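You operate a simulated robot arm through the tools that you are given. There is no shell and no other tool. Be economical: measure what you need, move in short steps, check, and stop when the job is done.

You are at the controls of a simulated robot arm. One attempt, no reset.

JOB
Test the brown test block on low range, then on high range.
Fine: zero the empty pad once before each test, the block waiting on the clear patch of the sorting table; it ends on the pad, reading FE.
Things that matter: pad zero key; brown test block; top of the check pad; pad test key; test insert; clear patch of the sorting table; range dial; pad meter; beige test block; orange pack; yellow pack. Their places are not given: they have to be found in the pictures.

Only the result counts: the job must be done as asked and must still hold three seconds after the hand-in. Knocking over, shifting, dropping, spilling or breaking anything else fails it.

ROBOT AND FRAMES
A 6-joint arm with a two-finger parallel gripper, fixed in place. Base frame: the origin is at the foot of the arm, x ahead of it, y to its left, z up. Units: m, degrees, N and s.
Its first joint turns from -166.0 to 166.0 degrees. Payload 3.91 kg.
Tool frame: the origin (TCP) lies between the finger pads and is the grasp point; the fingertips stand 0.03 m ahead of it; z points along the fingers, y is the line along which they close. The gripper opens to 0.11 m. The fingers are 0.02 m wide and 0.01 m thick; the gripper's body (0.048 by 0.112 m) begins 0.055 m behind the TCP.
Orientation is that of the tool frame in the base frame, as [roll, pitch, yaw] about the fixed x, y, z axes, in that order (R = Rz(yaw) Ry(pitch) Rx(roll)). With the fingers straight down and closing along the base's y, the tool's x points along the base's -x, its y along +y and its z along -z.

CONTROLS
- The arm moves only by the tool servo_tool. Its argument "increments" is a list of rows, each a list of 7 numbers: the shift along the tool's x, y, z in m, then the turn, a rotation vector about the tool's x, y, z in degrees, then the closure in counts, from 0 (fully open) to 255 (shut). In form: [[x, y, z, rx, ry, rz, hand], ...]. A call has 1 to 20 rows; each row shifts and turns the commanded pose from where the row before left it, along the tool's axes as they then stand. Rows are played at 5 a second. More than 0.05 m and 8.6 degrees between two rows, or a gripper value outside its range, and nothing of the call is played. Where a pose cannot be reached the arm comes as near as it can. A force on the tool above 40 N (or 10 N above the force at the start of the call, whichever is more), or a blocked arm, ends the call early, and 0.2 s more pass. The fingers move at their own pace (about 0.045 m/s each) and stop on an object; they squeeze with about 37 N. The grip force told is the motor's: it shows also when the fingers shut on nothing. Time passes only in rows, and 0.2 s behind the last, so rows that do not move let the fingers close. It gives the time, the measured TCP pose, the force on the tool (base axes), the opening and the grip force at its end, in the units of the frame above (readings bear some noise).
- Cameras (640 x 400 px; columns grow to the right, rows downward): "scene" is fixed at [0.402, 0.5016, 1.4519]; the picture's right is [-1.00, -0.01, 0.00], its down [-0.01, 0.93, -0.37] and it looks along [0.00, -0.37, -0.93] (base axes); focal length 214 px, centre (320, 200). "wrist" rides on the gripper at [0.071, 0.022, -0.107] in the tool frame; the picture's right is [-0.29, 0.96, 0.00], its down [-0.76, -0.23, -0.61] and it looks along [-0.58, -0.18, 0.79] (tool axes); focal length 243 px, centre (320, 200).
- camera(camera): a new picture of that camera. The clock stands still meanwhile.
- slide_trunk(by): slides the trunk up (or, below 0, down) by that many m; the arm rides with it, the base frame stays. It gives what a move gives, with no picture.
- measure_at(camera, pixels): for up to 12 pixels [column, row] of the newest picture of that camera ("zoom" is the newest enlarged one), the place [x, y, z] in the base frame of the surface seen there, good to about 0.003 m. The clock stands still meanwhile.
- inspect(camera, box): a new picture of the part [left, top, right, bottom] of that camera's present view, enlarged. The clock stands still meanwhile.
- hand_in(): hands the job in; it is judged then, once.

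Work in short steps. Measure before you move; look again where a grasp or a placing could have gone wrong, and mend it. You have 80 turns and 54 pictures in all, those below and enlarged ones among them. Open the gripper and draw the arm clear of the work before you hand the job in, unless the task says otherwise; then end with one line.

The tools are called after ">>>" by a JSON object that holds its "name" and its "arguments". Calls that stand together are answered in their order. servo_tool: Moves the arm, as the interface text tells. Its arguments: {"type":"object","properties":{"increments":{"type":"array","items":{"type":"array","items":{"type":"number"}}}},"required":["increments"]} The other tools are called the same way: slide_trunk (by) slides the trunk up or down; camera (camera) takes a picture; measure_at (camera, pixels) gives the place of the surface under pixels of a picture; inspect (camera, box) takes an enlarged picture of a part of a camera's view; hand_in () hands the job in.

At the start:

```text
time: 0.0
ee_pos: [0.2595, 0.3013, 1.2083]
orientation: [179.9, 0.0, -179.9]
ft_force: [-0.1, -0.4, 0.6]
finger_gap: 0.11
grip_force: 0.0
trunk travel left (down, up): [-0.5, 0.09]
```

scene: 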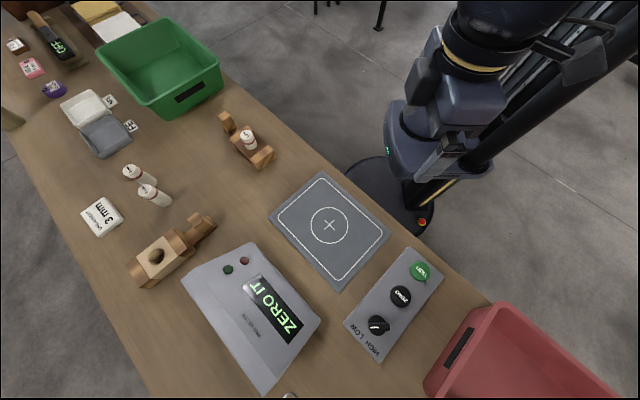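
wrist: 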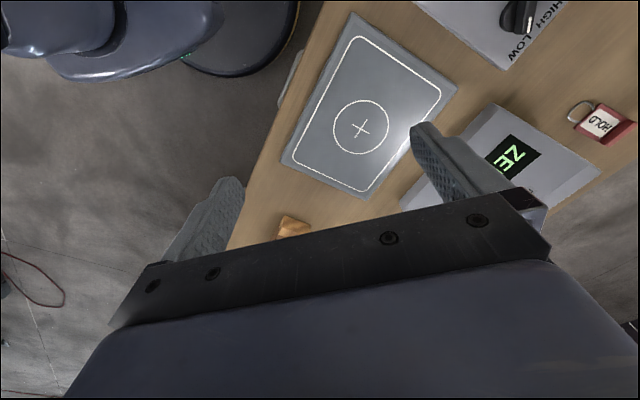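

The scene shows the pad at about (330,225), the key panel at (395,300), the meter at (255,310) and blocks at left. I enlarge these areas first.

>>> {"name": "inspect", "arguments": {"camera": "scene", "box": [60, 80, 300, 300]}}

>>> {"name": "inspect", "arguments": {"camera": "scene", "box": [170, 160, 450, 400]}}

>>> {"name": "inspect", "arguments": {"camera": "scene", "box": [0, 0, 240, 160]}}

```text
1.82 times, centred on (180, 190) of scene
```

zoom: 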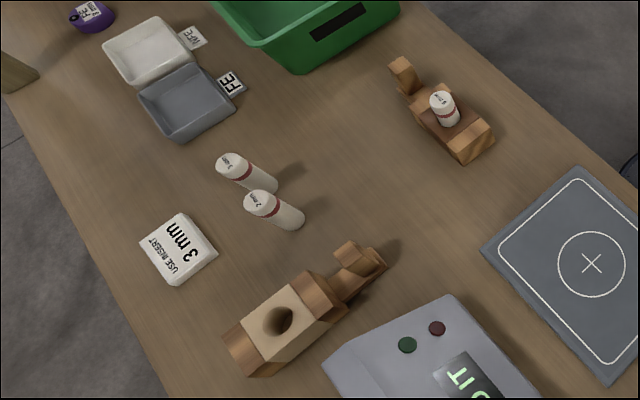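

```text
1.67 times, centred on (310, 280) of scene
```

zoom: 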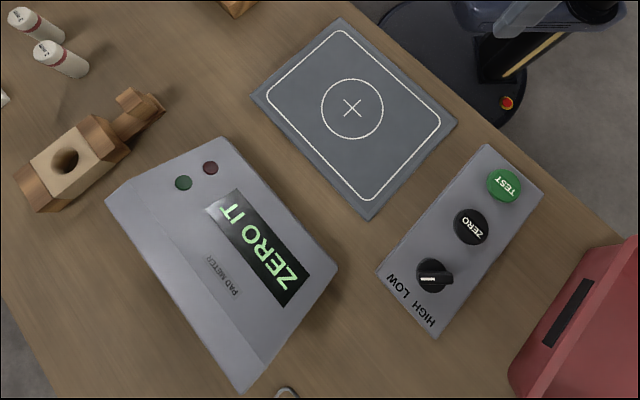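

```text
2.50 times, centred on (120, 80) of scene
```

zoom: 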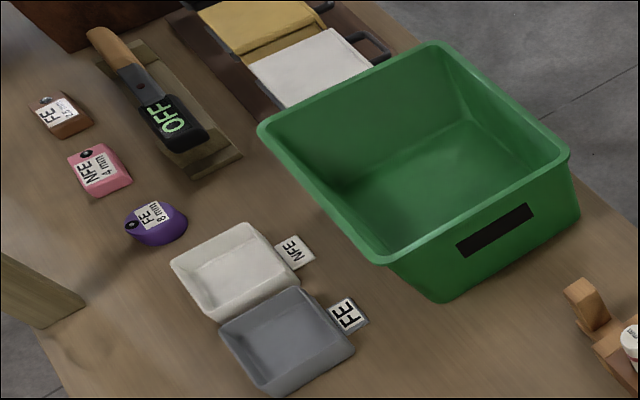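

I measure the key points in a fresh scene picture's pixels: the pad, keys, dial, blocks, inserts and note.

>>> {"name": "measure_at", "arguments": {"camera": "scene", "pixels": [[329, 225], [418, 271], [400, 296], [378, 326], [156, 257], [249, 134], [102, 216], [131, 170], [147, 190], [200, 205], [265, 305], [225, 220]]}}

>>> {"name": "inspect", "arguments": {"camera": "scene", "box": [120, 180, 230, 300]}}

>>> {"name": "inspect", "arguments": {"camera": "scene", "box": [200, 100, 300, 180]}}

>>> {"name": "inspect", "arguments": {"camera": "scene", "box": [75, 150, 185, 240]}}

```text
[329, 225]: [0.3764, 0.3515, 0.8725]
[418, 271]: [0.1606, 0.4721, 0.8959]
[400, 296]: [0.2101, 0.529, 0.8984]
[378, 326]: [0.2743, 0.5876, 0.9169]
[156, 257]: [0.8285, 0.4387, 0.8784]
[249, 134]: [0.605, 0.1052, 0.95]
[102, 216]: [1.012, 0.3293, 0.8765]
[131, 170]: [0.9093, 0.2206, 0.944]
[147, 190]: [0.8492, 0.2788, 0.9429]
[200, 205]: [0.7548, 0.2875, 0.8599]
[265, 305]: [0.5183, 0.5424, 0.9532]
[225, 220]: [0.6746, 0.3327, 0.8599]
```

```text
3.33 times, centred on (175, 240) of scene
```

zoom: 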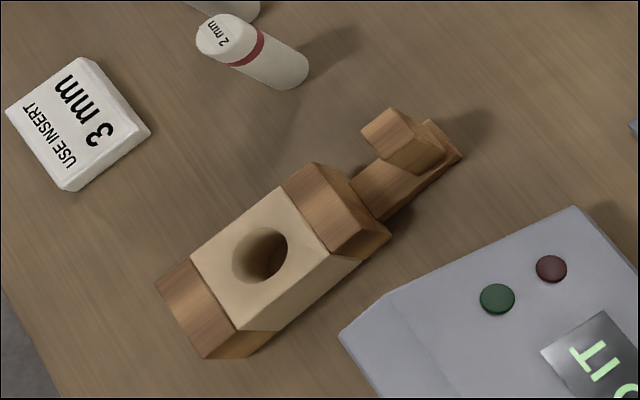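

```text
5.00 times, centred on (250, 140) of scene
```

zoom: 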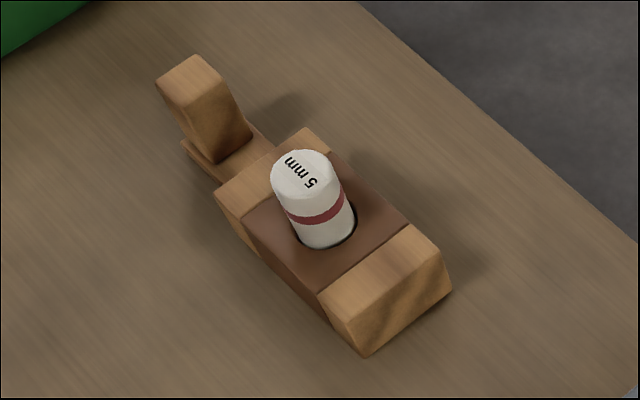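

```text
4.44 times, centred on (130, 195) of scene
```

zoom: 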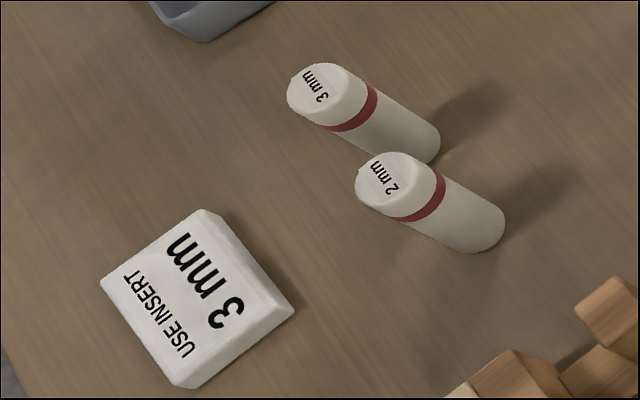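

Measured: table at z≈0.86, pad (0.376,0.352), TEST (0.16,0.47), ZERO (0.21,0.53), dial (0.274,0.588), and the brown block with the 5 mm insert near (0.605,0.105). I move toward the brown block at a safe height to look at it with the wrist camera and test the reach.

>>> {"name": "servo_tool", "arguments": {"increments": [[-0.03, -0.03, 0.01, 0, 0, 0, 0], [-0.03, -0.03, 0.01, 0, 0, 0, 0], [-0.03, -0.03, 0.01, 0, 0, 0, 0], [-0.03, -0.03, 0.01, 0, 0, 0, 0], [-0.03, -0.03, 0.01, 0, 0, 0, 0], [-0.03, -0.03, 0.01, 0, 0, 0, 0]]}}

>>> {"name": "camera", "arguments": {"camera": "wrist"}}

>>> {"name": "inspect", "arguments": {"camera": "scene", "box": [340, 240, 450, 370]}}

```text
time: 1.4
ee_pos: [0.4393, 0.1199, 1.1473]
orientation: [-180.0, -0.1, -179.9]
ft_force: [0.6, 0.0, -1.1]
finger_gap: 0.1098
grip_force: 0.0
trunk travel left (down, up): [-0.5, 0.09]
```

```text
45 pictures are left
```

wrist: 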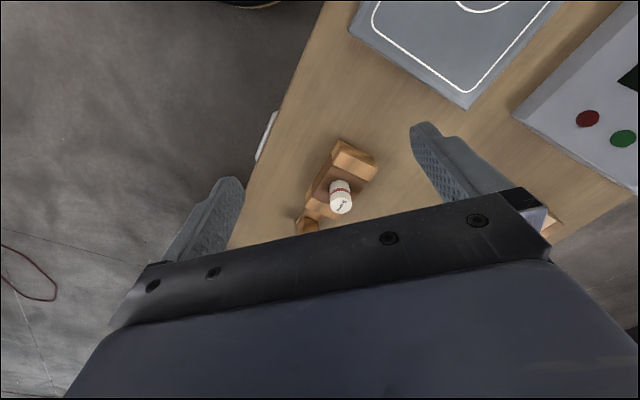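

```text
3.08 times, centred on (395, 305) of scene
```

zoom: 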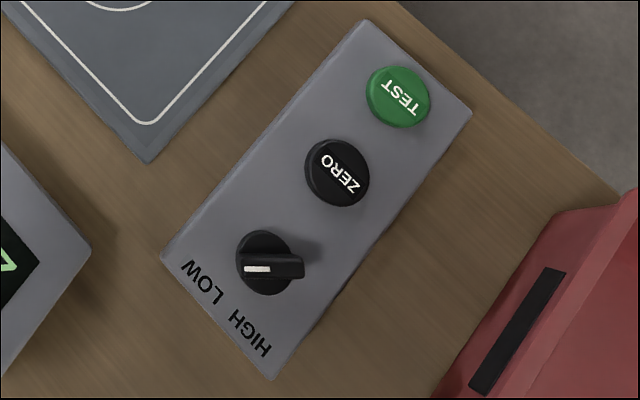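

The dial bar points left in the scene picture (at about LOW), with HIGH about 60–90° further counter-clockwise. I enlarge the brown block at (340,190) in the wrist view and measure it.

>>> {"name": "inspect", "arguments": {"camera": "wrist", "box": [270, 120, 410, 240]}}

>>> {"name": "measure_at", "arguments": {"camera": "wrist", "pixels": [[334, 148], [377, 157], [330, 158], [352, 180], [341, 211], [340, 182], [308, 198], [330, 217], [307, 224], [356, 160], [290, 150], [400, 180]]}}

```text
3.33 times, centred on (340, 180) of wrist
```

zoom: 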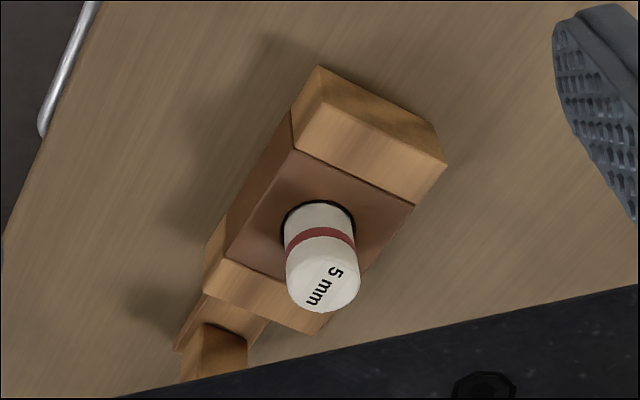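

```text
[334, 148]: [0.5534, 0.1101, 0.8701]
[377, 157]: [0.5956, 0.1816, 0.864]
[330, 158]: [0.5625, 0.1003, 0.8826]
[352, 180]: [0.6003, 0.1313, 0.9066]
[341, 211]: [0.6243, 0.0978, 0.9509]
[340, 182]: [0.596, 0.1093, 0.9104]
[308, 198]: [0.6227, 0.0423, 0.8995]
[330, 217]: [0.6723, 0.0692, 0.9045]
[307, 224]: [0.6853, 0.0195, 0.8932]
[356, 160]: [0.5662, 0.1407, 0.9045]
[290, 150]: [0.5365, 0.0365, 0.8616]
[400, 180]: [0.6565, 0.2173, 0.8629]
```

I measure the corners of the block body and its tail/handle in the enlarged picture.

>>> {"name": "measure_at", "arguments": {"camera": "zoom", "pixels": [[300, 112], [295, 145], [412, 203], [438, 170], [228, 256], [216, 270], [318, 322], [225, 345], [197, 330], [245, 370], [310, 205], [345, 210]]}}

>>> {"name": "inspect", "arguments": {"camera": "scene", "box": [215, 105, 285, 175]}}

```text
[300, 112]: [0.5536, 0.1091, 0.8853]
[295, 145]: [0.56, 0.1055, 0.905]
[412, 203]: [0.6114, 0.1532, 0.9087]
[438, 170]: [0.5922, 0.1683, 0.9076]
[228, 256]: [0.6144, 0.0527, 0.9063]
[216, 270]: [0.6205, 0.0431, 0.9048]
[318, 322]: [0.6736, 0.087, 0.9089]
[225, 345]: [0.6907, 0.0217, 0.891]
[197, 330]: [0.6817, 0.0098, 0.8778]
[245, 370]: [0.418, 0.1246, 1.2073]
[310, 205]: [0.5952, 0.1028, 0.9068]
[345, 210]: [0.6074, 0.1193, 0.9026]
```

```text
5.71 times, centred on (250, 140) of scene
```

zoom: 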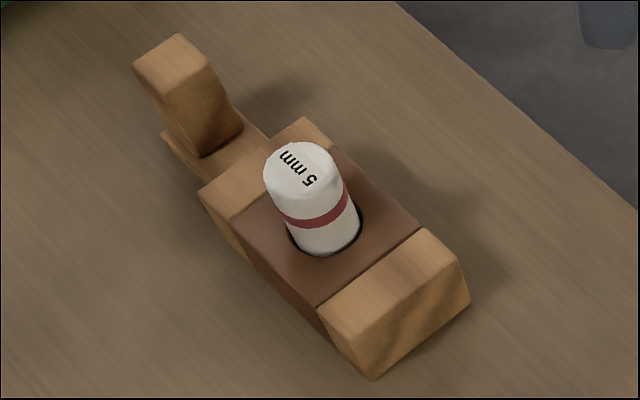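

The block body is ~0.07 wide, top z 0.906, with its axis at about -46° in the base frame and the insert near (0.61,0.10). I lower the trunk and then see how far out the arm reaches.

>>> {"name": "slide_trunk", "arguments": {"by": -0.12}}

>>> {"name": "servo_tool", "arguments": {"increments": [[-0.04, 0.02, 0, 0, 0, 0, 0], [-0.04, 0.03, 0, 0, 0, 0, 0], [-0.04, 0.03, 0, 0, 0, 0, 0], [-0.04, 0.03, 0, 0, 0, 0, 0], [-0.04, 0.03, 0, 0, 0, 0, 0], [0, 0, 0, 0, 0, 0, 0]]}}

>>> {"name": "camera", "arguments": {"camera": "wrist"}}

>>> {"name": "camera", "arguments": {"camera": "scene"}}

```text
time: 2.9
ee_pos: [0.4393, 0.1202, 1.0271]
orientation: [180.0, 0.0, 180.0]
ft_force: [0.4, -0.7, 0.2]
finger_gap: 0.11
grip_force: 0.0
trunk travel left (down, up): [-0.38, 0.21]
```

```text
time: 4.3
ee_pos: [0.6389, 0.2597, 1.0256]
orientation: [-179.8, 0.0, 180.0]
ft_force: [-0.1, 1.1, -0.6]
finger_gap: 0.1101
grip_force: 0.2
trunk travel left (down, up): [-0.38, 0.21]
```

```text
41 pictures are left
```

wrist: 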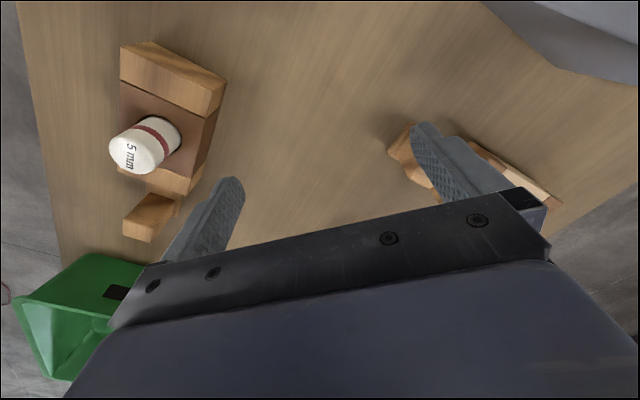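

```text
40 pictures are left
```

scene: 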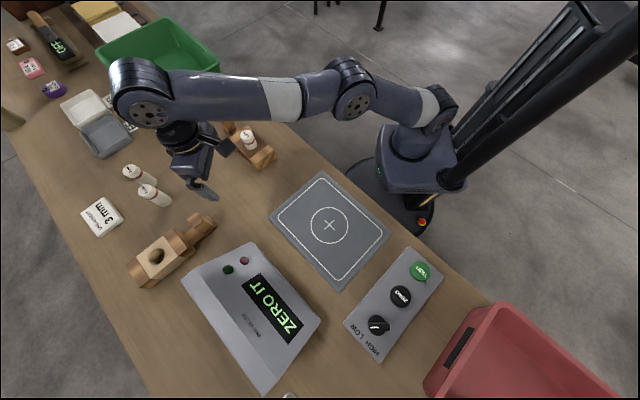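

The arm reaches 0.69 m easily here, and this spot around (0.64,0.26) is open table. I measure the brown block again from this closer wrist view.

>>> {"name": "inspect", "arguments": {"camera": "wrist", "box": [90, 25, 250, 255]}}

>>> {"name": "measure_at", "arguments": {"camera": "wrist", "pixels": [[122, 78], [208, 113], [218, 86], [122, 46], [148, 180], [185, 190], [123, 90], [140, 205], [170, 205], [150, 222], [132, 152], [300, 130]]}}

```text
1.74 times, centred on (170, 140) of wrist
```

zoom: 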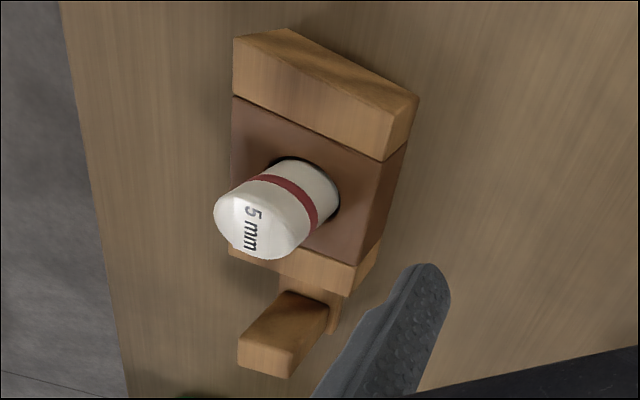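

```text
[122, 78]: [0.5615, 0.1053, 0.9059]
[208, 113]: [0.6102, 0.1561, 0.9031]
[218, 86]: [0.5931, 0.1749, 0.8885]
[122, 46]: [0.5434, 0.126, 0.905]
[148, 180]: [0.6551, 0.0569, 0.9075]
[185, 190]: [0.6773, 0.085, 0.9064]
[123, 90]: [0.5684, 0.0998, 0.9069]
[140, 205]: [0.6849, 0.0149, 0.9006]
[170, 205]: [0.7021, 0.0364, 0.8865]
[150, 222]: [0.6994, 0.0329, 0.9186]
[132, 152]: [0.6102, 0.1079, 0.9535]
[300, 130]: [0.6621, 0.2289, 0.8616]
```

Body centre ≈ (0.610,0.106), width direction 46°, axis -45°, insert top 0.954. I go above it, turn the tool by 44.4° and check alignment before descending.

>>> {"name": "servo_tool", "arguments": {"increments": [[0.007, -0.0385, 0, 0, 0, 0, 0], [0.007, -0.0385, 0, 0, 0, 0, 0], [0.007, -0.0385, 0, 0, 0, 0, 0], [0.008, -0.0382, 0, 0, 0, 0, 0], [0, 0, 0, 0, 0, 7.4, 0], [0, 0, 0, 0, 0, 7.4, 0], [0, 0, 0, 0, 0, 7.4, 0], [0, 0, 0, 0, 0, 7.4, 0], [0, 0, 0, 0, 0, 7.4, 0], [0, 0, 0, 0, 0, 7.4, 0], [0, 0, 0, 0, 0, 0, 0]]}}

>>> {"name": "camera", "arguments": {"camera": "wrist"}}

```text
time: 6.7
ee_pos: [0.6099, 0.107, 1.0278]
orientation: [179.9, 0.1, 135.5]
ft_force: [0.2, 0.7, 0.6]
finger_gap: 0.1102
grip_force: 0.1
trunk travel left (down, up): [-0.38, 0.21]
```

```text
38 pictures are left
```

wrist: 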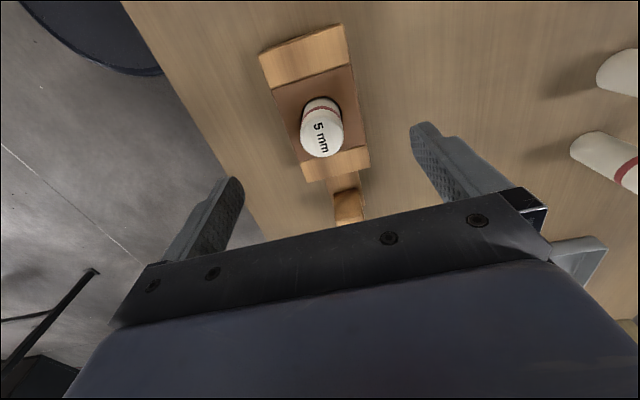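

The block sits between the fingers. I check its edges once more from this view before going down.

>>> {"name": "measure_at", "arguments": {"camera": "wrist", "pixels": [[275, 88], [353, 66], [302, 160], [367, 148], [262, 58], [342, 28], [308, 180], [321, 143]]}}

```text
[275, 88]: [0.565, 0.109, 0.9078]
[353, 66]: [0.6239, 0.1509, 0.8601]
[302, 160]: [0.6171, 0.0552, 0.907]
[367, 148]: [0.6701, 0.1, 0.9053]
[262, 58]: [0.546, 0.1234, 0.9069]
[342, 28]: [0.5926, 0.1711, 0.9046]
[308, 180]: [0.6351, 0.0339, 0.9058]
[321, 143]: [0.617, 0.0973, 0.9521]
```

Centred to within a few mm. I descend 0.119 m and close.

>>> {"name": "servo_tool", "arguments": {"increments": [[-0.003, 0, 0.03, 0, 0, 0, 0], [0, 0, 0.03, 0, 0, 0, 0], [0, 0, 0.03, 0, 0, 0, 0], [0, 0, 0.02, 0, 0, 0, 0], [0, 0, 0.009, 0, 0, 0, 0], [0, 0, 0, 0, 0, 0, 0], [0, 0, 0, 0, 0, 0, 255], [0, 0, 0, 0, 0, 0, 255], [0, 0, 0, 0, 0, 0, 255], [0, 0, 0, 0, 0, 0, 255]]}}

>>> {"name": "camera", "arguments": {"camera": "wrist"}}

```text
time: 8.9
ee_pos: [0.611, 0.1042, 0.9091]
orientation: [180.0, 0.0, 135.6]
ft_force: [0.7, 1.1, 1.2]
finger_gap: 0.0736
grip_force: 36.9
trunk travel left (down, up): [-0.38, 0.21]
```

```text
37 pictures are left
```

wrist: 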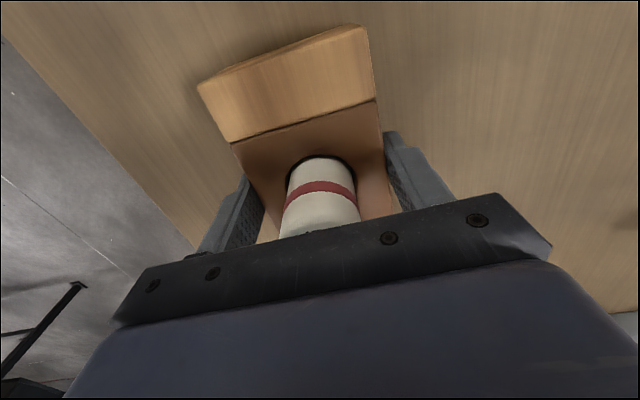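

Gripped (gap 0.074, 37 N). I lift, carry it to the clear spot (0.64,0.21), set it down and release.

>>> {"name": "servo_tool", "arguments": {"increments": [[0, 0, -0.02, 0, 0, 0, 255], [0, 0, -0.03, 0, 0, 0, 255], [0.018, 0.032, 0, 0, 0, 0, 255], [0.018, 0.032, 0, 0, 0, 0, 255], [0.0176, 0.032, 0, 0, 0, 0, 255], [0, 0, 0, 0, 0, 0, 255], [0, 0, 0.025, 0, 0, 0, 255], [0, 0, 0.015, 0, 0, 0, 255], [0, 0, 0.009, 0, 0, 0, 255], [0, 0, 0, 0, 0, 0, 255]]}}

>>> {"name": "camera", "arguments": {"camera": "scene"}}

```text
time: 11.1
ee_pos: [0.6433, 0.21, 0.9104]
orientation: [180.0, 0.1, 135.6]
ft_force: [0.7, 0.3, -3.3]
finger_gap: 0.0736
grip_force: 37.5
trunk travel left (down, up): [-0.38, 0.21]
```

```text
36 pictures are left
```

scene: 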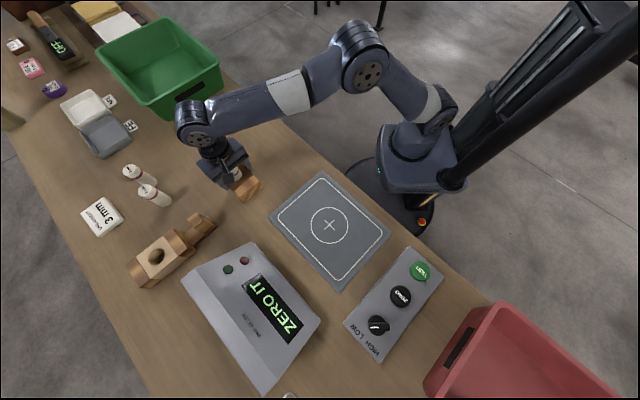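

Nearly seated (z-force -3.3 N). I lower 1.5 mm, release, rise, and close the fingers while checking that the insert stays put.

>>> {"name": "servo_tool", "arguments": {"increments": [[0, 0, 0.0015, 0, 0, 0, 255], [0, 0, 0, 0, 0, 0, 0], [0, 0, 0, 0, 0, 0, 0], [0, 0, 0, 0, 0, 0, 0], [0, 0, -0.03, 0, 0, 0, 0], [0, 0, -0.04, 0, 0, 0, 0], [0, 0, -0.05, 0, 0, 0, 0], [0, 0, 0, 0, 0, 0, 0]]}}

>>> {"name": "camera", "arguments": {"camera": "wrist"}}

```text
time: 12.9
ee_pos: [0.6413, 0.2117, 1.0285]
orientation: [179.9, 0.1, 135.6]
ft_force: [0.8, 0.1, -0.6]
finger_gap: 0.1101
grip_force: 0.1
trunk travel left (down, up): [-0.38, 0.21]
```

```text
35 pictures are left
```

wrist: 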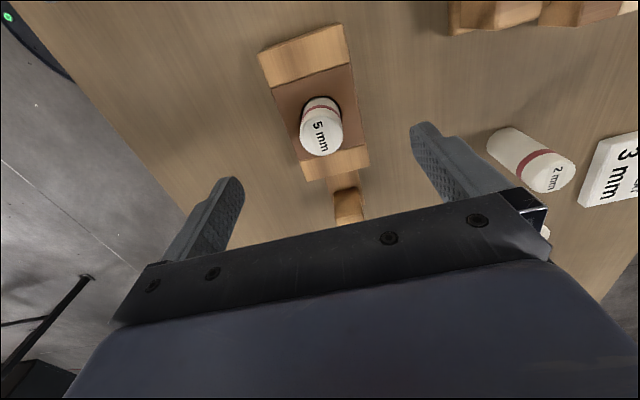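

The block stands well at (0.641,0.212). Now I move to above the key panel, closing the fingers on the way.

>>> {"name": "servo_tool", "arguments": {"increments": [[0.038, -0.0054, -0.01, 0, 0, 0, 255], [0.038, -0.0054, -0.01, 0, 0, 0, 255], [0.038, -0.0054, 0, 0, 0, 0, 255], [0.038, -0.0054, 0, 0, 0, 0, 255], [0.038, -0.0054, 0, 0, 0, 0, 255], [0.038, -0.0054, 0, 0, 0, 0, 255], [0.038, -0.0054, 0, 0, 0, 0, 255], [0.038, -0.0054, 0, 0, 0, 0, 255], [0.038, -0.0054, 0, 0, 0, 0, 255], [0.038, -0.0054, 0, 0, 0, 0, 255], [0.038, -0.0054, 0, 0, 0, 0, 255], [0.038, -0.0054, 0, 0, 0, 0, 255], [0.038, -0.0054, 0, 0, 0, 0, 255], [0.036, -0.0054, 0, 0, 0, 0, 255], [0, 0, 0, 0, 0, 0, 255]]}}

>>> {"name": "camera", "arguments": {"camera": "wrist"}}

>>> {"name": "inspect", "arguments": {"camera": "scene", "box": [330, 230, 470, 370]}}

```text
time: 16.1
ee_pos: [0.2092, 0.526, 1.0481]
orientation: [179.9, 0.0, 135.6]
ft_force: [-0.6, 0.0, -0.5]
finger_gap: 0.0002
grip_force: 37.0
trunk travel left (down, up): [-0.38, 0.21]
```

```text
34 pictures are left
```

wrist: 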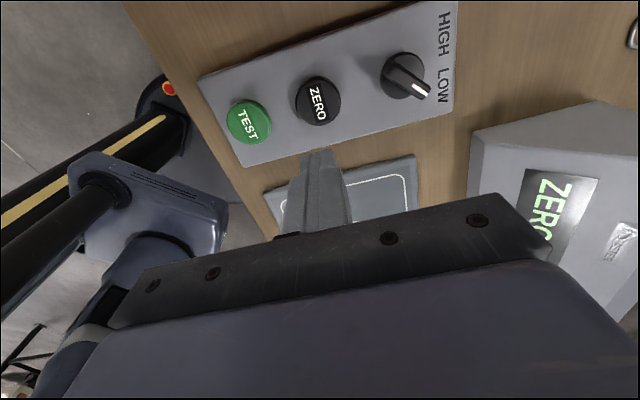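

```text
2.86 times, centred on (400, 300) of scene
```

zoom: 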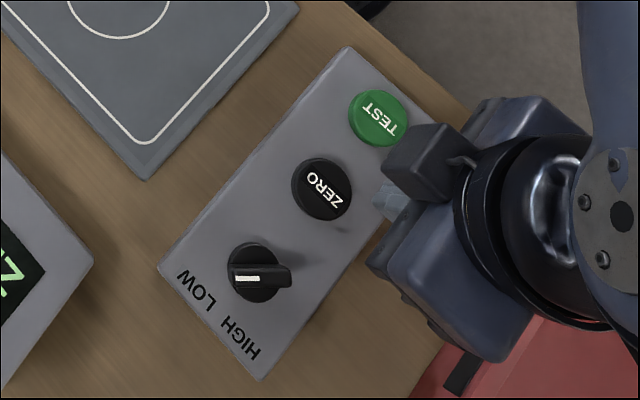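

The wrist view shows the dial pointing at LOW, ZERO at (318,101), TEST at (248,124), and a dial bar from (395,68) to (425,92). I measure them.

>>> {"name": "measure_at", "arguments": {"camera": "wrist", "pixels": [[318, 101], [248, 124], [424, 92], [410, 82], [396, 68], [404, 78], [385, 78], [400, 55], [443, 92], [445, 35], [350, 60], [310, 82]]}}

>>> {"name": "inspect", "arguments": {"camera": "wrist", "box": [360, 20, 480, 120]}}

```text
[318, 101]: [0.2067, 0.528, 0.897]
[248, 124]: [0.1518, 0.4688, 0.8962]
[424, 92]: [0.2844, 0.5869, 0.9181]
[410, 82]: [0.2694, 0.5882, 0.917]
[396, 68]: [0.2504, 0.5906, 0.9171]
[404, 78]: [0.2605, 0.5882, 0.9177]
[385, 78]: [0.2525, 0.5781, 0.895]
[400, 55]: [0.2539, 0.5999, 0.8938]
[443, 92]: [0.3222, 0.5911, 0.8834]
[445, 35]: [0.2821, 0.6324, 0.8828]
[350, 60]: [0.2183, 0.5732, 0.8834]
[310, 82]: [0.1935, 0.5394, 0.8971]
```

```text
4.00 times, centred on (420, 70) of wrist
```

zoom: 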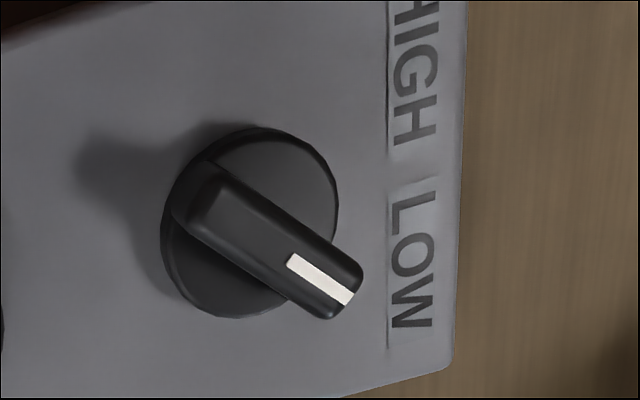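

The dial is on LOW and the pad is empty. I press ZERO: descend over (0.2067,0.528) and press a few mm past contact at TCP z≈0.927, then retreat.

>>> {"name": "servo_tool", "arguments": {"increments": [[0.003, 0, 0.04, 0, 0, 0, 255], [0, 0, 0.04, 0, 0, 0, 255], [0, 0, 0.032, 0, 0, 0, 255], [0, 0, 0.005, 0, 0, 0, 255], [0, 0, 0.004, 0, 0, 0, 255], [0, 0, 0.003, 0, 0, 0, 255], [0, 0, 0.002, 0, 0, 0, 255], [0, 0, 0, 0, 0, 0, 255]]}}

>>> {"name": "inspect", "arguments": {"camera": "scene", "box": [170, 220, 450, 400]}}

```text
time: 17.9
ee_pos: [0.2076, 0.5301, 0.9215]
orientation: [-179.9, 0.0, 135.6]
ft_force: [0.9, 0.1, 2.5]
finger_gap: 0.0001
grip_force: 37.1
trunk travel left (down, up): [-0.38, 0.21]
```

```text
2.22 times, centred on (310, 310) of scene
```

zoom: 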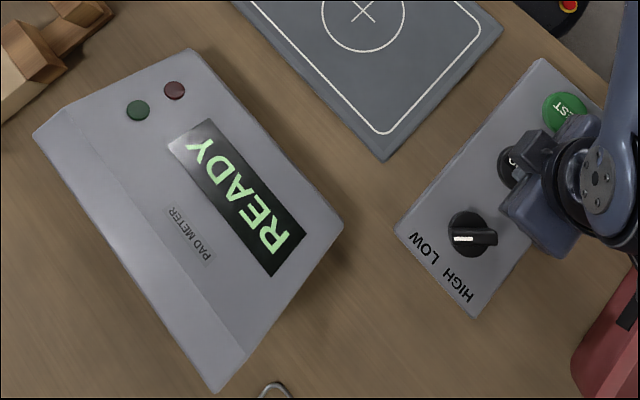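

The meter now reads READY. I retreat upward and return above the block, opening the fingers.

>>> {"name": "servo_tool", "arguments": {"increments": [[0, 0, -0.04, 0, 0, 0, 255], [0, 0, -0.045, 0, 0, 0, 255], [0, 0, -0.042, 0, 0, 0, 255], [-0.038, 0.0055, 0, 0, 0, 0, 255], [-0.038, 0.0055, 0, 0, 0, 0, 255], [-0.038, 0.0055, 0, 0, 0, 0, 255], [-0.038, 0.0055, 0, 0, 0, 0, 255], [-0.038, 0.0055, 0, 0, 0, 0, 0], [-0.038, 0.0055, 0, 0, 0, 0, 0], [-0.038, 0.0055, 0, 0, 0, 0, 0], [-0.038, 0.0055, 0, 0, 0, 0, 0], [-0.038, 0.0055, 0, 0, 0, 0, 0], [-0.038, 0.0055, 0, 0, 0, 0, 0], [-0.038, 0.0055, 0, 0, 0, 0, 0], [-0.038, 0.0055, 0, 0, 0, 0, 0], [-0.038, 0.0055, 0, 0, 0, 0, 0], [-0.038, 0.0055, 0, 0, 0, 0, 0], [0, 0, 0, 0, 0, 0, 0]]}}

>>> {"name": "measure_at", "arguments": {"camera": "scene", "pixels": [[329, 225], [322, 172], [270, 219], [338, 291], [390, 234]]}}

>>> {"name": "camera", "arguments": {"camera": "wrist"}}

```text
time: 21.7
ee_pos: [0.6429, 0.2128, 1.0477]
orientation: [-179.9, 0.1, 135.6]
ft_force: [0.6, -0.4, 0.2]
finger_gap: 0.1102
grip_force: 0.0
trunk travel left (down, up): [-0.38, 0.21]
```

```text
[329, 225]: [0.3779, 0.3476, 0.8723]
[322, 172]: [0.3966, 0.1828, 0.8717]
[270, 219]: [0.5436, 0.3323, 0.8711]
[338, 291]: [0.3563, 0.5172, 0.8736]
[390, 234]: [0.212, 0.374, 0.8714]
```

```text
30 pictures are left
```

wrist: 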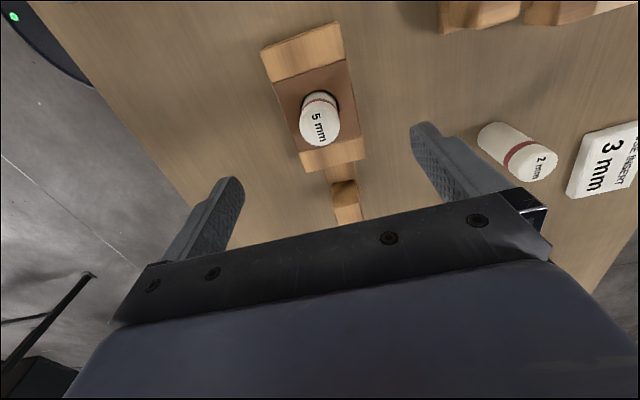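

Pad centre ≈ (0.377,0.350), top 0.872, edges at 45° matching the block. I descend and grip the block again.

>>> {"name": "servo_tool", "arguments": {"increments": [[0, -0.001, 0.04, 0, 0, 0, 0], [0, -0.001, 0.04, 0, 0, 0, 0], [0, 0, 0.03, 0, 0, 0, 0], [0, 0, 0.02, 0, 0, 0, 0], [0, 0, 0.008, 0, 0, 0, 0], [0, 0, 0, 0, 0, 0, 0], [0, 0, 0, 0, 0, 0, 255], [0, 0, 0, 0, 0, 0, 255], [0, 0, 0, 0, 0, 0, 255], [0, 0, 0, 0, 0, 0, 255], [0, 0, -0.03, 0, 0, 0, 255], [0, 0, -0.03, 0, 0, 0, 255], [0, 0, 0, 0, 0, 0, 255]]}}

```text
time: 24.5
ee_pos: [0.6427, 0.2129, 0.9689]
orientation: [-179.9, 0.0, 135.6]
ft_force: [0.4, -0.1, -2.9]
finger_gap: 0.0735
grip_force: 37.3
trunk travel left (down, up): [-0.38, 0.21]
```

Held. I carry it to above the pad centre and lower it to just above contact.

>>> {"name": "servo_tool", "arguments": {"increments": [[0.0357, -0.0111, 0, 0, 0, 0, 255], [0.0357, -0.0111, 0, 0, 0, 0, 255], [0.0357, -0.0111, 0, 0, 0, 0, 255], [0.0357, -0.0111, 0, 0, 0, 0, 255], [0.0357, -0.0111, 0, 0, 0, 0, 255], [0.0357, -0.0111, 0, 0, 0, 0, 255], [0.0357, -0.0111, 0, 0, 0, 0, 255], [0.0357, -0.0111, 0, 0, 0, 0, 255], [0, 0, 0, 0, 0, 0, 255], [0, 0, 0.025, 0, 0, 0, 255], [0, 0, 0.015, 0, 0, 0, 255], [0, 0, 0.006, 0, 0, 0, 255], [0, 0, 0, 0, 0, 0, 255]]}}

>>> {"name": "camera", "arguments": {"camera": "wrist"}}

```text
time: 27.3
ee_pos: [0.374, 0.3465, 0.9241]
orientation: [-179.9, 0.0, 135.6]
ft_force: [-0.4, -0.2, -3.5]
finger_gap: 0.0736
grip_force: 37.2
trunk travel left (down, up): [-0.38, 0.21]
```

```text
29 pictures are left
```

wrist: 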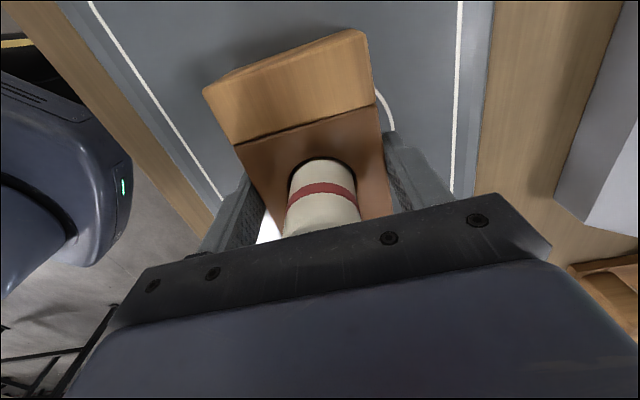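

The block is centred over the pad. I lower in small steps until it seats.

>>> {"name": "servo_tool", "arguments": {"increments": [[0, 0, 0.0015, 0, 0, 0, 255], [0, 0, 0.001, 0, 0, 0, 255], [0, 0, 0, 0, 0, 0, 255]]}}

```text
time: 28.1
ee_pos: [0.3727, 0.3474, 0.9243]
orientation: [-180.0, 0.0, 135.6]
ft_force: [0.1, 0.5, -3.7]
finger_gap: 0.0734
grip_force: 37.0
trunk travel left (down, up): [-0.38, 0.21]
```

>>> {"name": "servo_tool", "arguments": {"increments": [[0, 0, 0.0015, 0, 0, 0, 255], [0, 0, 0, 0, 0, 0, 255], [0, 0, 0, 0, 0, 0, 255]]}}

```text
time: 28.9
ee_pos: [0.3734, 0.3466, 0.9231]
orientation: [179.8, 0.0, 135.5]
ft_force: [1.1, 2.1, 13.9]
finger_gap: 0.0737
grip_force: 37.0
trunk travel left (down, up): [-0.38, 0.21]
```

The z-force jumped to +14 N, so it is seated. I release, rise, and look.

>>> {"name": "servo_tool", "arguments": {"increments": [[0, 0, -0.001, 0, 0, 0, 255], [0, 0, 0, 0, 0, 0, 0], [0, 0, 0, 0, 0, 0, 0], [0, 0, 0, 0, 0, 0, 0], [0, 0, -0.03, 0, 0, 0, 0], [0, 0, -0.05, 0, 0, 0, 0], [0, 0, -0.045, 0, 0, 0, 0], [0, 0, 0, 0, 0, 0, 0]]}}

>>> {"name": "camera", "arguments": {"camera": "wrist"}}

```text
time: 30.7
ee_pos: [0.3736, 0.3472, 1.0476]
orientation: [-180.0, 0.0, 135.7]
ft_force: [0.4, 0.1, -0.3]
finger_gap: 0.1098
grip_force: 0.1
trunk travel left (down, up): [-0.38, 0.21]
```

```text
28 pictures are left
```

wrist: 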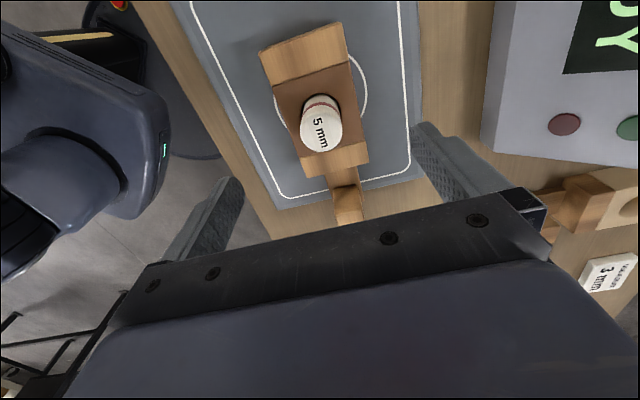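

The block stands centred on the pad, tail inside or at the edge. I move above TEST at about (0.155,0.470), closing the fingers, and look.

>>> {"name": "servo_tool", "arguments": {"increments": [[0.0346, -0.0094, 0, 0, 0, 0, 0], [0.0346, -0.0094, 0, 0, 0, 0, 0], [0.0346, -0.0094, 0, 0, 0, 0, 255], [0.0346, -0.0094, 0, 0, 0, 0, 255], [0.0346, -0.0094, 0, 0, 0, 0, 255], [0.0346, -0.0094, 0, 0, 0, 0, 255], [0.0346, -0.0094, 0, 0, 0, 0, 255], [0, 0, 0, 0, 0, 0, 255], [0, 0, 0, 0, 0, 0, 255]]}}

>>> {"name": "camera", "arguments": {"camera": "wrist"}}

```text
time: 32.7
ee_pos: [0.1555, 0.4673, 1.0477]
orientation: [180.0, -0.1, 135.6]
ft_force: [-0.4, 0.7, 0.0]
finger_gap: 0.0001
grip_force: 31.7
trunk travel left (down, up): [-0.38, 0.21]
```

```text
27 pictures are left
```

wrist: 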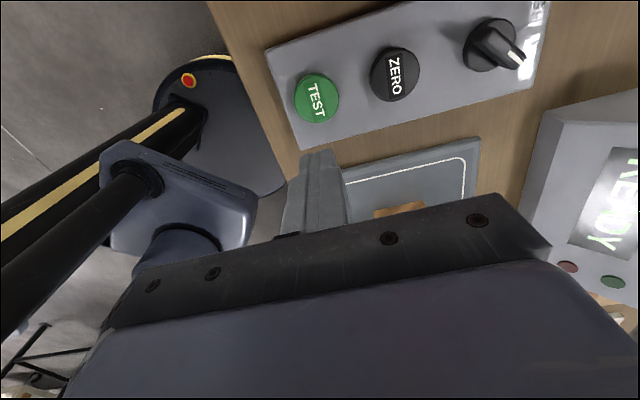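

TEST sits at (316,98), the same picture place as ZERO did when I pressed it. I press with the same descent.

>>> {"name": "servo_tool", "arguments": {"increments": [[0.002, 0, 0.04, 0, 0, 0, 255], [0, 0, 0.04, 0, 0, 0, 255], [0, 0, 0.032, 0, 0, 0, 255], [0, 0, 0.005, 0, 0, 0, 255], [0, 0, 0.004, 0, 0, 0, 255], [0, 0, 0.003, 0, 0, 0, 255], [0, 0, 0.002, 0, 0, 0, 255], [0, 0, 0, 0, 0, 0, 255]]}}

>>> {"name": "inspect", "arguments": {"camera": "scene", "box": [170, 170, 450, 390]}}

```text
time: 34.5
ee_pos: [0.1539, 0.4718, 0.9213]
orientation: [-180.0, -0.1, 135.6]
ft_force: [-1.3, 2.9, 5.9]
finger_gap: 0.0
grip_force: 36.8
trunk travel left (down, up): [-0.38, 0.21]
```

```text
1.82 times, centred on (310, 280) of scene
```

zoom: 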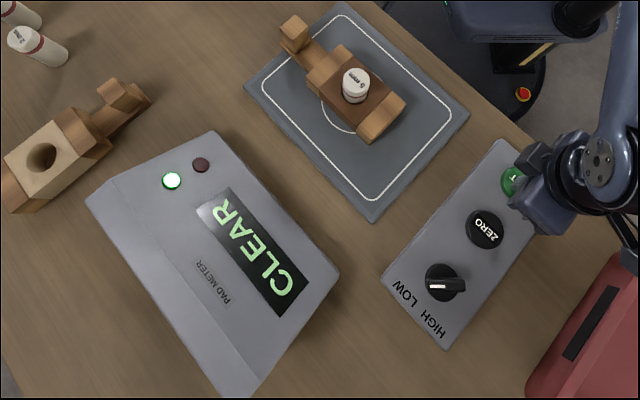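

The low test is done: the meter reads CLEAR with the green lamp. Now I rise and go back above the block with open fingers.

>>> {"name": "servo_tool", "arguments": {"increments": [[0, 0, -0.04, 0, 0, 0, 255], [0, 0, -0.045, 0, 0, 0, 255], [0, 0, -0.042, 0, 0, 0, 255], [-0.0346, 0.0094, 0, 0, 0, 0, 0], [-0.0346, 0.0094, 0, 0, 0, 0, 0], [-0.0346, 0.0094, 0, 0, 0, 0, 0], [-0.0346, 0.0094, 0, 0, 0, 0, 0], [-0.0346, 0.0094, 0, 0, 0, 0, 0], [-0.0346, 0.0094, 0, 0, 0, 0, 0], [-0.0366, 0.0094, 0, 0, 0, 0, 0], [0, 0, 0, 0, 0, 0, 0], [0, 0, 0, 0, 0, 0, 0]]}}

>>> {"name": "camera", "arguments": {"camera": "wrist"}}

>>> {"name": "inspect", "arguments": {"camera": "scene", "box": [170, 230, 330, 390]}}

```text
time: 37.1
ee_pos: [0.3736, 0.3479, 1.052]
orientation: [-180.0, 0.0, 135.7]
ft_force: [0.1, -0.7, 1.0]
finger_gap: 0.1102
grip_force: 0.0
trunk travel left (down, up): [-0.38, 0.21]
```

```text
25 pictures are left
```

wrist: 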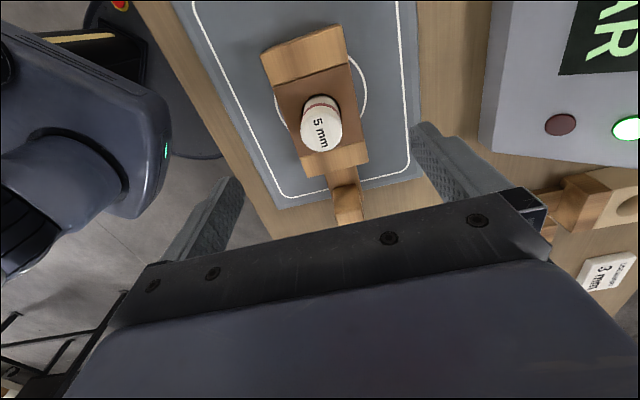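

```text
2.50 times, centred on (250, 310) of scene
```

zoom: 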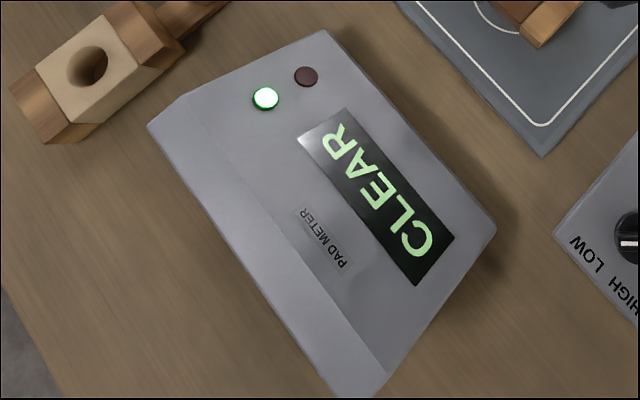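

CLEAR stands. I grip the block again on the pad and lift it.

>>> {"name": "servo_tool", "arguments": {"increments": [[0, 0, 0.04, 0, 0, 0, 0], [0, 0, 0.04, 0, 0, 0, 0], [0, 0, 0.03, 0, 0, 0, 0], [0, 0, 0.0165, 0, 0, 0, 0], [0, 0, 0, 0, 0, 0, 0], [0, 0, 0, 0, 0, 0, 255], [0, 0, 0, 0, 0, 0, 255], [0, 0, 0, 0, 0, 0, 255], [0, 0, 0, 0, 0, 0, 255], [0, 0, -0.03, 0, 0, 0, 255], [0, 0, -0.02, 0, 0, 0, 255], [0, 0, 0, 0, 0, 0, 255]]}}

```text
time: 39.7
ee_pos: [0.3735, 0.346, 0.9723]
orientation: [180.0, -0.1, 135.5]
ft_force: [-0.2, -0.4, -3.0]
finger_gap: 0.0736
grip_force: 37.0
trunk travel left (down, up): [-0.38, 0.21]
```

Held. I carry it back to the clear patch at (0.642,0.212) and lower it.

>>> {"name": "servo_tool", "arguments": {"increments": [[-0.0357, 0.0116, 0, 0, 0, 0, 255], [-0.0357, 0.0116, 0, 0, 0, 0, 255], [-0.0357, 0.0116, 0, 0, 0, 0, 255], [-0.0357, 0.0116, 0, 0, 0, 0, 255], [-0.0357, 0.0116, 0, 0, 0, 0, 255], [-0.0357, 0.0116, 0, 0, 0, 0, 255], [-0.0357, 0.0116, 0, 0, 0, 0, 255], [-0.0357, 0.0116, 0, 0, 0, 0, 255], [0, 0, 0, 0, 0, 0, 255], [0, 0, 0.03, 0, 0, 0, 255], [0, 0, 0.02, 0, 0, 0, 255], [0, 0, 0.009, 0, 0, 0, 255], [0, 0, 0, 0, 0, 0, 255], [0, 0, 0, 0, 0, 0, 255]]}}

```text
time: 42.7
ee_pos: [0.6441, 0.2138, 0.9125]
orientation: [-180.0, 0.0, 135.7]
ft_force: [0.3, -0.5, -3.3]
finger_gap: 0.0737
grip_force: 36.6
trunk travel left (down, up): [-0.38, 0.21]
```

A little above the table still; I lower in 1 mm steps to contact.

>>> {"name": "servo_tool", "arguments": {"increments": [[0, 0, 0.001, 0, 0, 0, 255], [0, 0, 0.001, 0, 0, 0, 255], [0, 0, 0, 0, 0, 0, 255]]}}

```text
time: 43.5
ee_pos: [0.6437, 0.2138, 0.9095]
orientation: [180.0, -0.1, 135.7]
ft_force: [0.1, 0.0, -2.4]
finger_gap: 0.0737
grip_force: 36.9
trunk travel left (down, up): [-0.38, 0.21]
```

Nearly zero gap; I lower the last bit, release and rise.

>>> {"name": "servo_tool", "arguments": {"increments": [[0, 0, 0.0008, 0, 0, 0, 255], [0, 0, 0, 0, 0, 0, 0], [0, 0, 0, 0, 0, 0, 0], [0, 0, 0, 0, 0, 0, 0], [0, 0, -0.03, 0, 0, 0, 0], [0, 0, -0.05, 0, 0, 0, 0], [0, 0, -0.059, 0, 0, 0, 0]]}}

>>> {"name": "camera", "arguments": {"camera": "wrist"}}

```text
refused: row 7 steps farther than a row can; nothing moved
```

```text
23 pictures are left
```

wrist: 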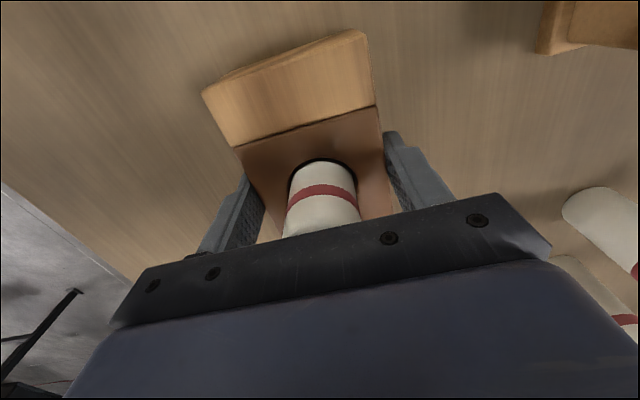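

The last row was too long; I repeat with shorter steps.

>>> {"name": "servo_tool", "arguments": {"increments": [[0, 0, 0.0008, 0, 0, 0, 255], [0, 0, 0, 0, 0, 0, 0], [0, 0, 0, 0, 0, 0, 0], [0, 0, 0, 0, 0, 0, 0], [0, 0, -0.03, 0, 0, 0, 0], [0, 0, -0.045, 0, 0, 0, 0], [0, 0, -0.045, 0, 0, 0, 0], [0, 0, -0.02, 0, 0, 0, 0]]}}

>>> {"name": "servo_tool", "arguments": {"increments": [[0.038, 0.0003, 0, 0, 0, 0, 150], [0.038, 0.0003, 0, 0, 0, 0, 150], [0.038, 0.0003, 0, 0, 0, 0, 150], [0.038, 0.0003, 0, 0, 0, 0, 150], [0.038, 0.0003, 0, 0, 0, 0, 150], [0.038, 0.0003, 0, 0, 0, 0, 150], [0.038, 0.0003, 0, 0, 0, 0, 150], [0.038, 0.0003, 0, 0, 0, 0, 150], [0.038, 0.0003, 0, 0, 0, 0, 150], [0.038, 0.0003, 0, 0, 0, 0, 150], [0.038, 0.0003, 0, 0, 0, 0, 150], [0.038, 0.0003, 0, 0, 0, 0, 150], [0.038, 0.0003, 0, 0, 0, 0, 150], [0.038, 0.0003, 0, 0, 0, 0, 150], [0, 0, 0, 0, 0, -7.9, 150], [0, 0, 0, 0, 0, -7.9, 150], [0, 0, 0, 0, 0, -7.9, 150], [0, 0, 0, 0, 0, -7.9, 150], [0, 0, 0, 0, 0, -7.9, 150], [0, 0, 0, 0, 0, 0, 150]]}}

>>> {"name": "camera", "arguments": {"camera": "wrist"}}

>>> {"name": "camera", "arguments": {"camera": "scene"}}

```text
time: 45.3
ee_pos: [0.6427, 0.2136, 1.0492]
orientation: [-180.0, 0.0, 135.6]
ft_force: [0.7, -0.1, 0.8]
finger_gap: 0.11
grip_force: 0.1
trunk travel left (down, up): [-0.38, 0.21]
```

```text
time: 49.5
ee_pos: [0.2654, 0.5886, 1.0484]
orientation: [180.0, 0.0, 175.2]
ft_force: [-0.7, -0.4, 0.3]
finger_gap: 0.0455
grip_force: 0.0
trunk travel left (down, up): [-0.38, 0.21]
```

```text
22 pictures are left
```

wrist: 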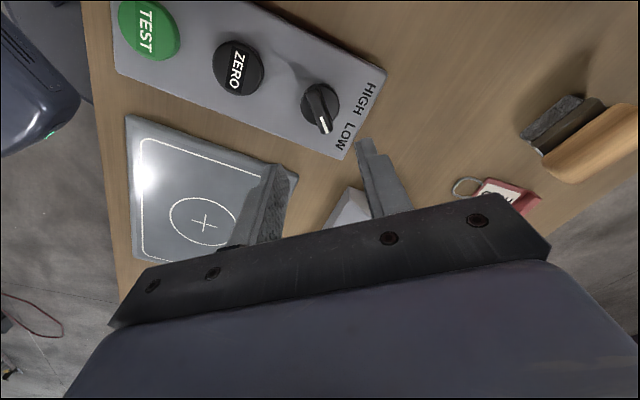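

```text
21 pictures are left
```

scene: 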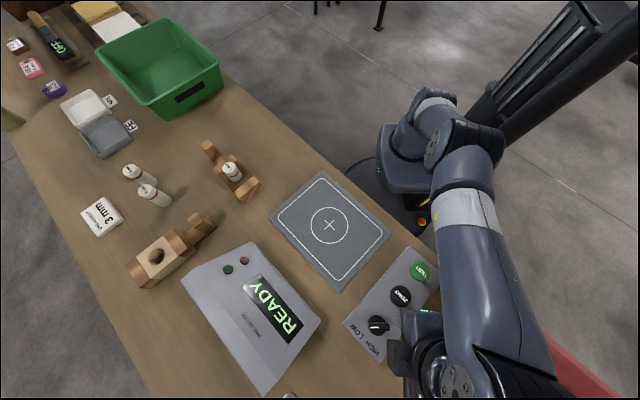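

The meter went back to READY with the block off. I measure the dial bar from (313,88) to (325,130) in the wrist view.

>>> {"name": "inspect", "arguments": {"camera": "wrist", "box": [280, 60, 400, 160]}}

>>> {"name": "measure_at", "arguments": {"camera": "zoom", "pixels": [[130, 105], [180, 280], [110, 120], [165, 112], [150, 200], [120, 200], [185, 200], [155, 90], [100, 250], [230, 180]]}}

```text
4.00 times, centred on (340, 110) of wrist
```

zoom: 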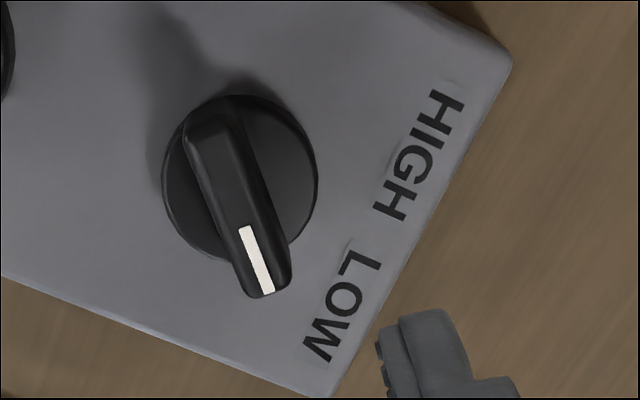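

```text
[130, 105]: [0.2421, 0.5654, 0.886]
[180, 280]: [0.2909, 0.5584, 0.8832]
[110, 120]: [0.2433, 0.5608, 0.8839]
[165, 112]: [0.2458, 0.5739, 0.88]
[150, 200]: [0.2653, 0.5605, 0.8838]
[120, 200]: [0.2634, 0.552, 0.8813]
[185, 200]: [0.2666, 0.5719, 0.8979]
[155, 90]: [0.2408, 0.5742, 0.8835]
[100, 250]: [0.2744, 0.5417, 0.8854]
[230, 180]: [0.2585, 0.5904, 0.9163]
```

Those pixels missed the bar; I measure again along the bar at (208,120)–(258,290).

>>> {"name": "measure_at", "arguments": {"camera": "zoom", "pixels": [[208, 125], [254, 285], [220, 165], [240, 225], [232, 120], [192, 135], [275, 210], [215, 230], [410, 155], [340, 305], [171, 190], [316, 180]]}}

```text
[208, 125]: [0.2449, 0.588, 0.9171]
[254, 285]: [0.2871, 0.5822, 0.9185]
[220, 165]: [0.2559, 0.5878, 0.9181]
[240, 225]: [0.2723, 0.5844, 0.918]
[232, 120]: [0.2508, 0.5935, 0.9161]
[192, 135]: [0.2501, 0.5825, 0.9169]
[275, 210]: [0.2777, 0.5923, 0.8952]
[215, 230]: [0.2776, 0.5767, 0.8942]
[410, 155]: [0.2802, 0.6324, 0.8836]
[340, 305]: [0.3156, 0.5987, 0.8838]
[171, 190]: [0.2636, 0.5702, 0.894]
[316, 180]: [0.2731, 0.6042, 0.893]
```

Bar centre ≈ (0.2665,0.586), direction -8°, top 0.918, disc top 0.894. I descend to TCP z 0.933 and grip the bar.

>>> {"name": "servo_tool", "arguments": {"increments": [[-0.001, -0.0025, 0.04, 0, 0, 2.5, 150], [0, 0, 0.04, 0, 0, 0, 150], [0, 0, 0.025, 0, 0, 0, 150], [0, 0, 0.01, 0, 0, 0, 150], [0, 0, 0, 0, 0, 0, 150], [0, 0, 0, 0, 0, 0, 255], [0, 0, 0, 0, 0, 0, 255], [0, 0, 0, 0, 0, 0, 255]]}}

>>> {"name": "camera", "arguments": {"camera": "wrist"}}

```text
time: 51.3
ee_pos: [0.264, 0.5875, 0.9339]
orientation: [179.8, 0.0, 172.7]
ft_force: [3.8, 16.1, 1.1]
finger_gap: 0.0159
grip_force: 43.5
trunk travel left (down, up): [-0.38, 0.21]
```

```text
19 pictures are left
```

wrist: 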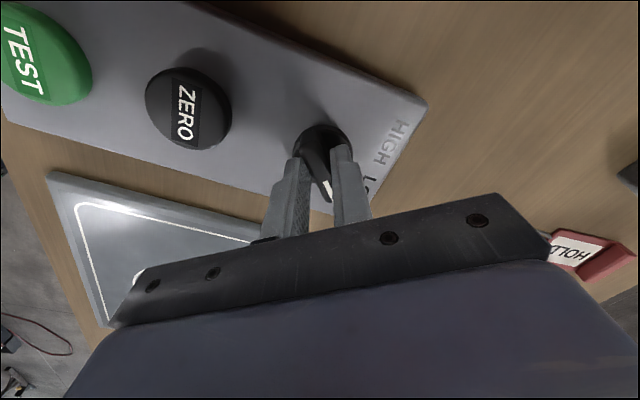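

Bar gripped (gap 0.016) with 16 N sideways; I ease 1.5 mm in +y and turn the first 40° counter-clockwise.

>>> {"name": "servo_tool", "arguments": {"increments": [[0, 0.0015, 0, 0, 0, 0, 255], [0, 0, 0, 0, 0, -8, 255], [0, 0, 0, 0, 0, -8, 255], [0, 0, 0, 0, 0, -8, 255], [0, 0, 0, 0, 0, -8, 255], [0, 0, 0, 0, 0, -8, 255], [0, 0, 0, 0, 0, 0, 255]]}}

```text
time: 52.9
ee_pos: [0.2664, 0.5848, 0.9342]
orientation: [-179.7, -0.3, -147.3]
ft_force: [-12.5, -29.9, -12.2]
finger_gap: 0.0138
grip_force: 45.3
trunk travel left (down, up): [-0.38, 0.21]
```

Sideways force has grown to about -30 N in y; I shift toward it to relieve, then look.

>>> {"name": "servo_tool", "arguments": {"increments": [[0.002, -0.0016, 0, 0, 0, 0, 255], [0, 0, 0, 0, 0, 0, 255]]}}

>>> {"name": "inspect", "arguments": {"camera": "wrist", "box": [240, 60, 480, 240]}}

```text
time: 53.5
ee_pos: [0.2654, 0.586, 0.9343]
orientation: [-179.9, -0.1, -147.4]
ft_force: [-5.6, -14.4, -15.8]
finger_gap: 0.0139
grip_force: 44.9
trunk travel left (down, up): [-0.38, 0.21]
```

```text
2.22 times, centred on (360, 150) of wrist
```

zoom: 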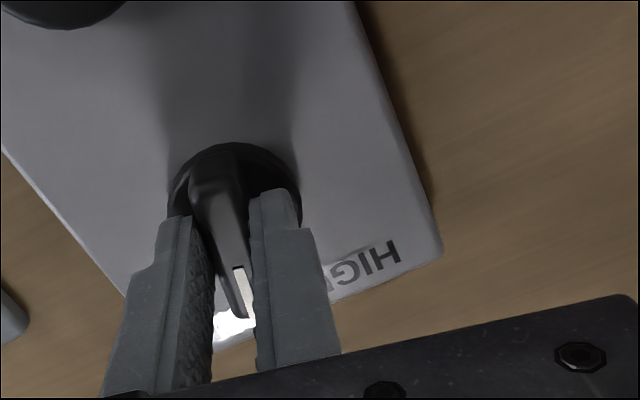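

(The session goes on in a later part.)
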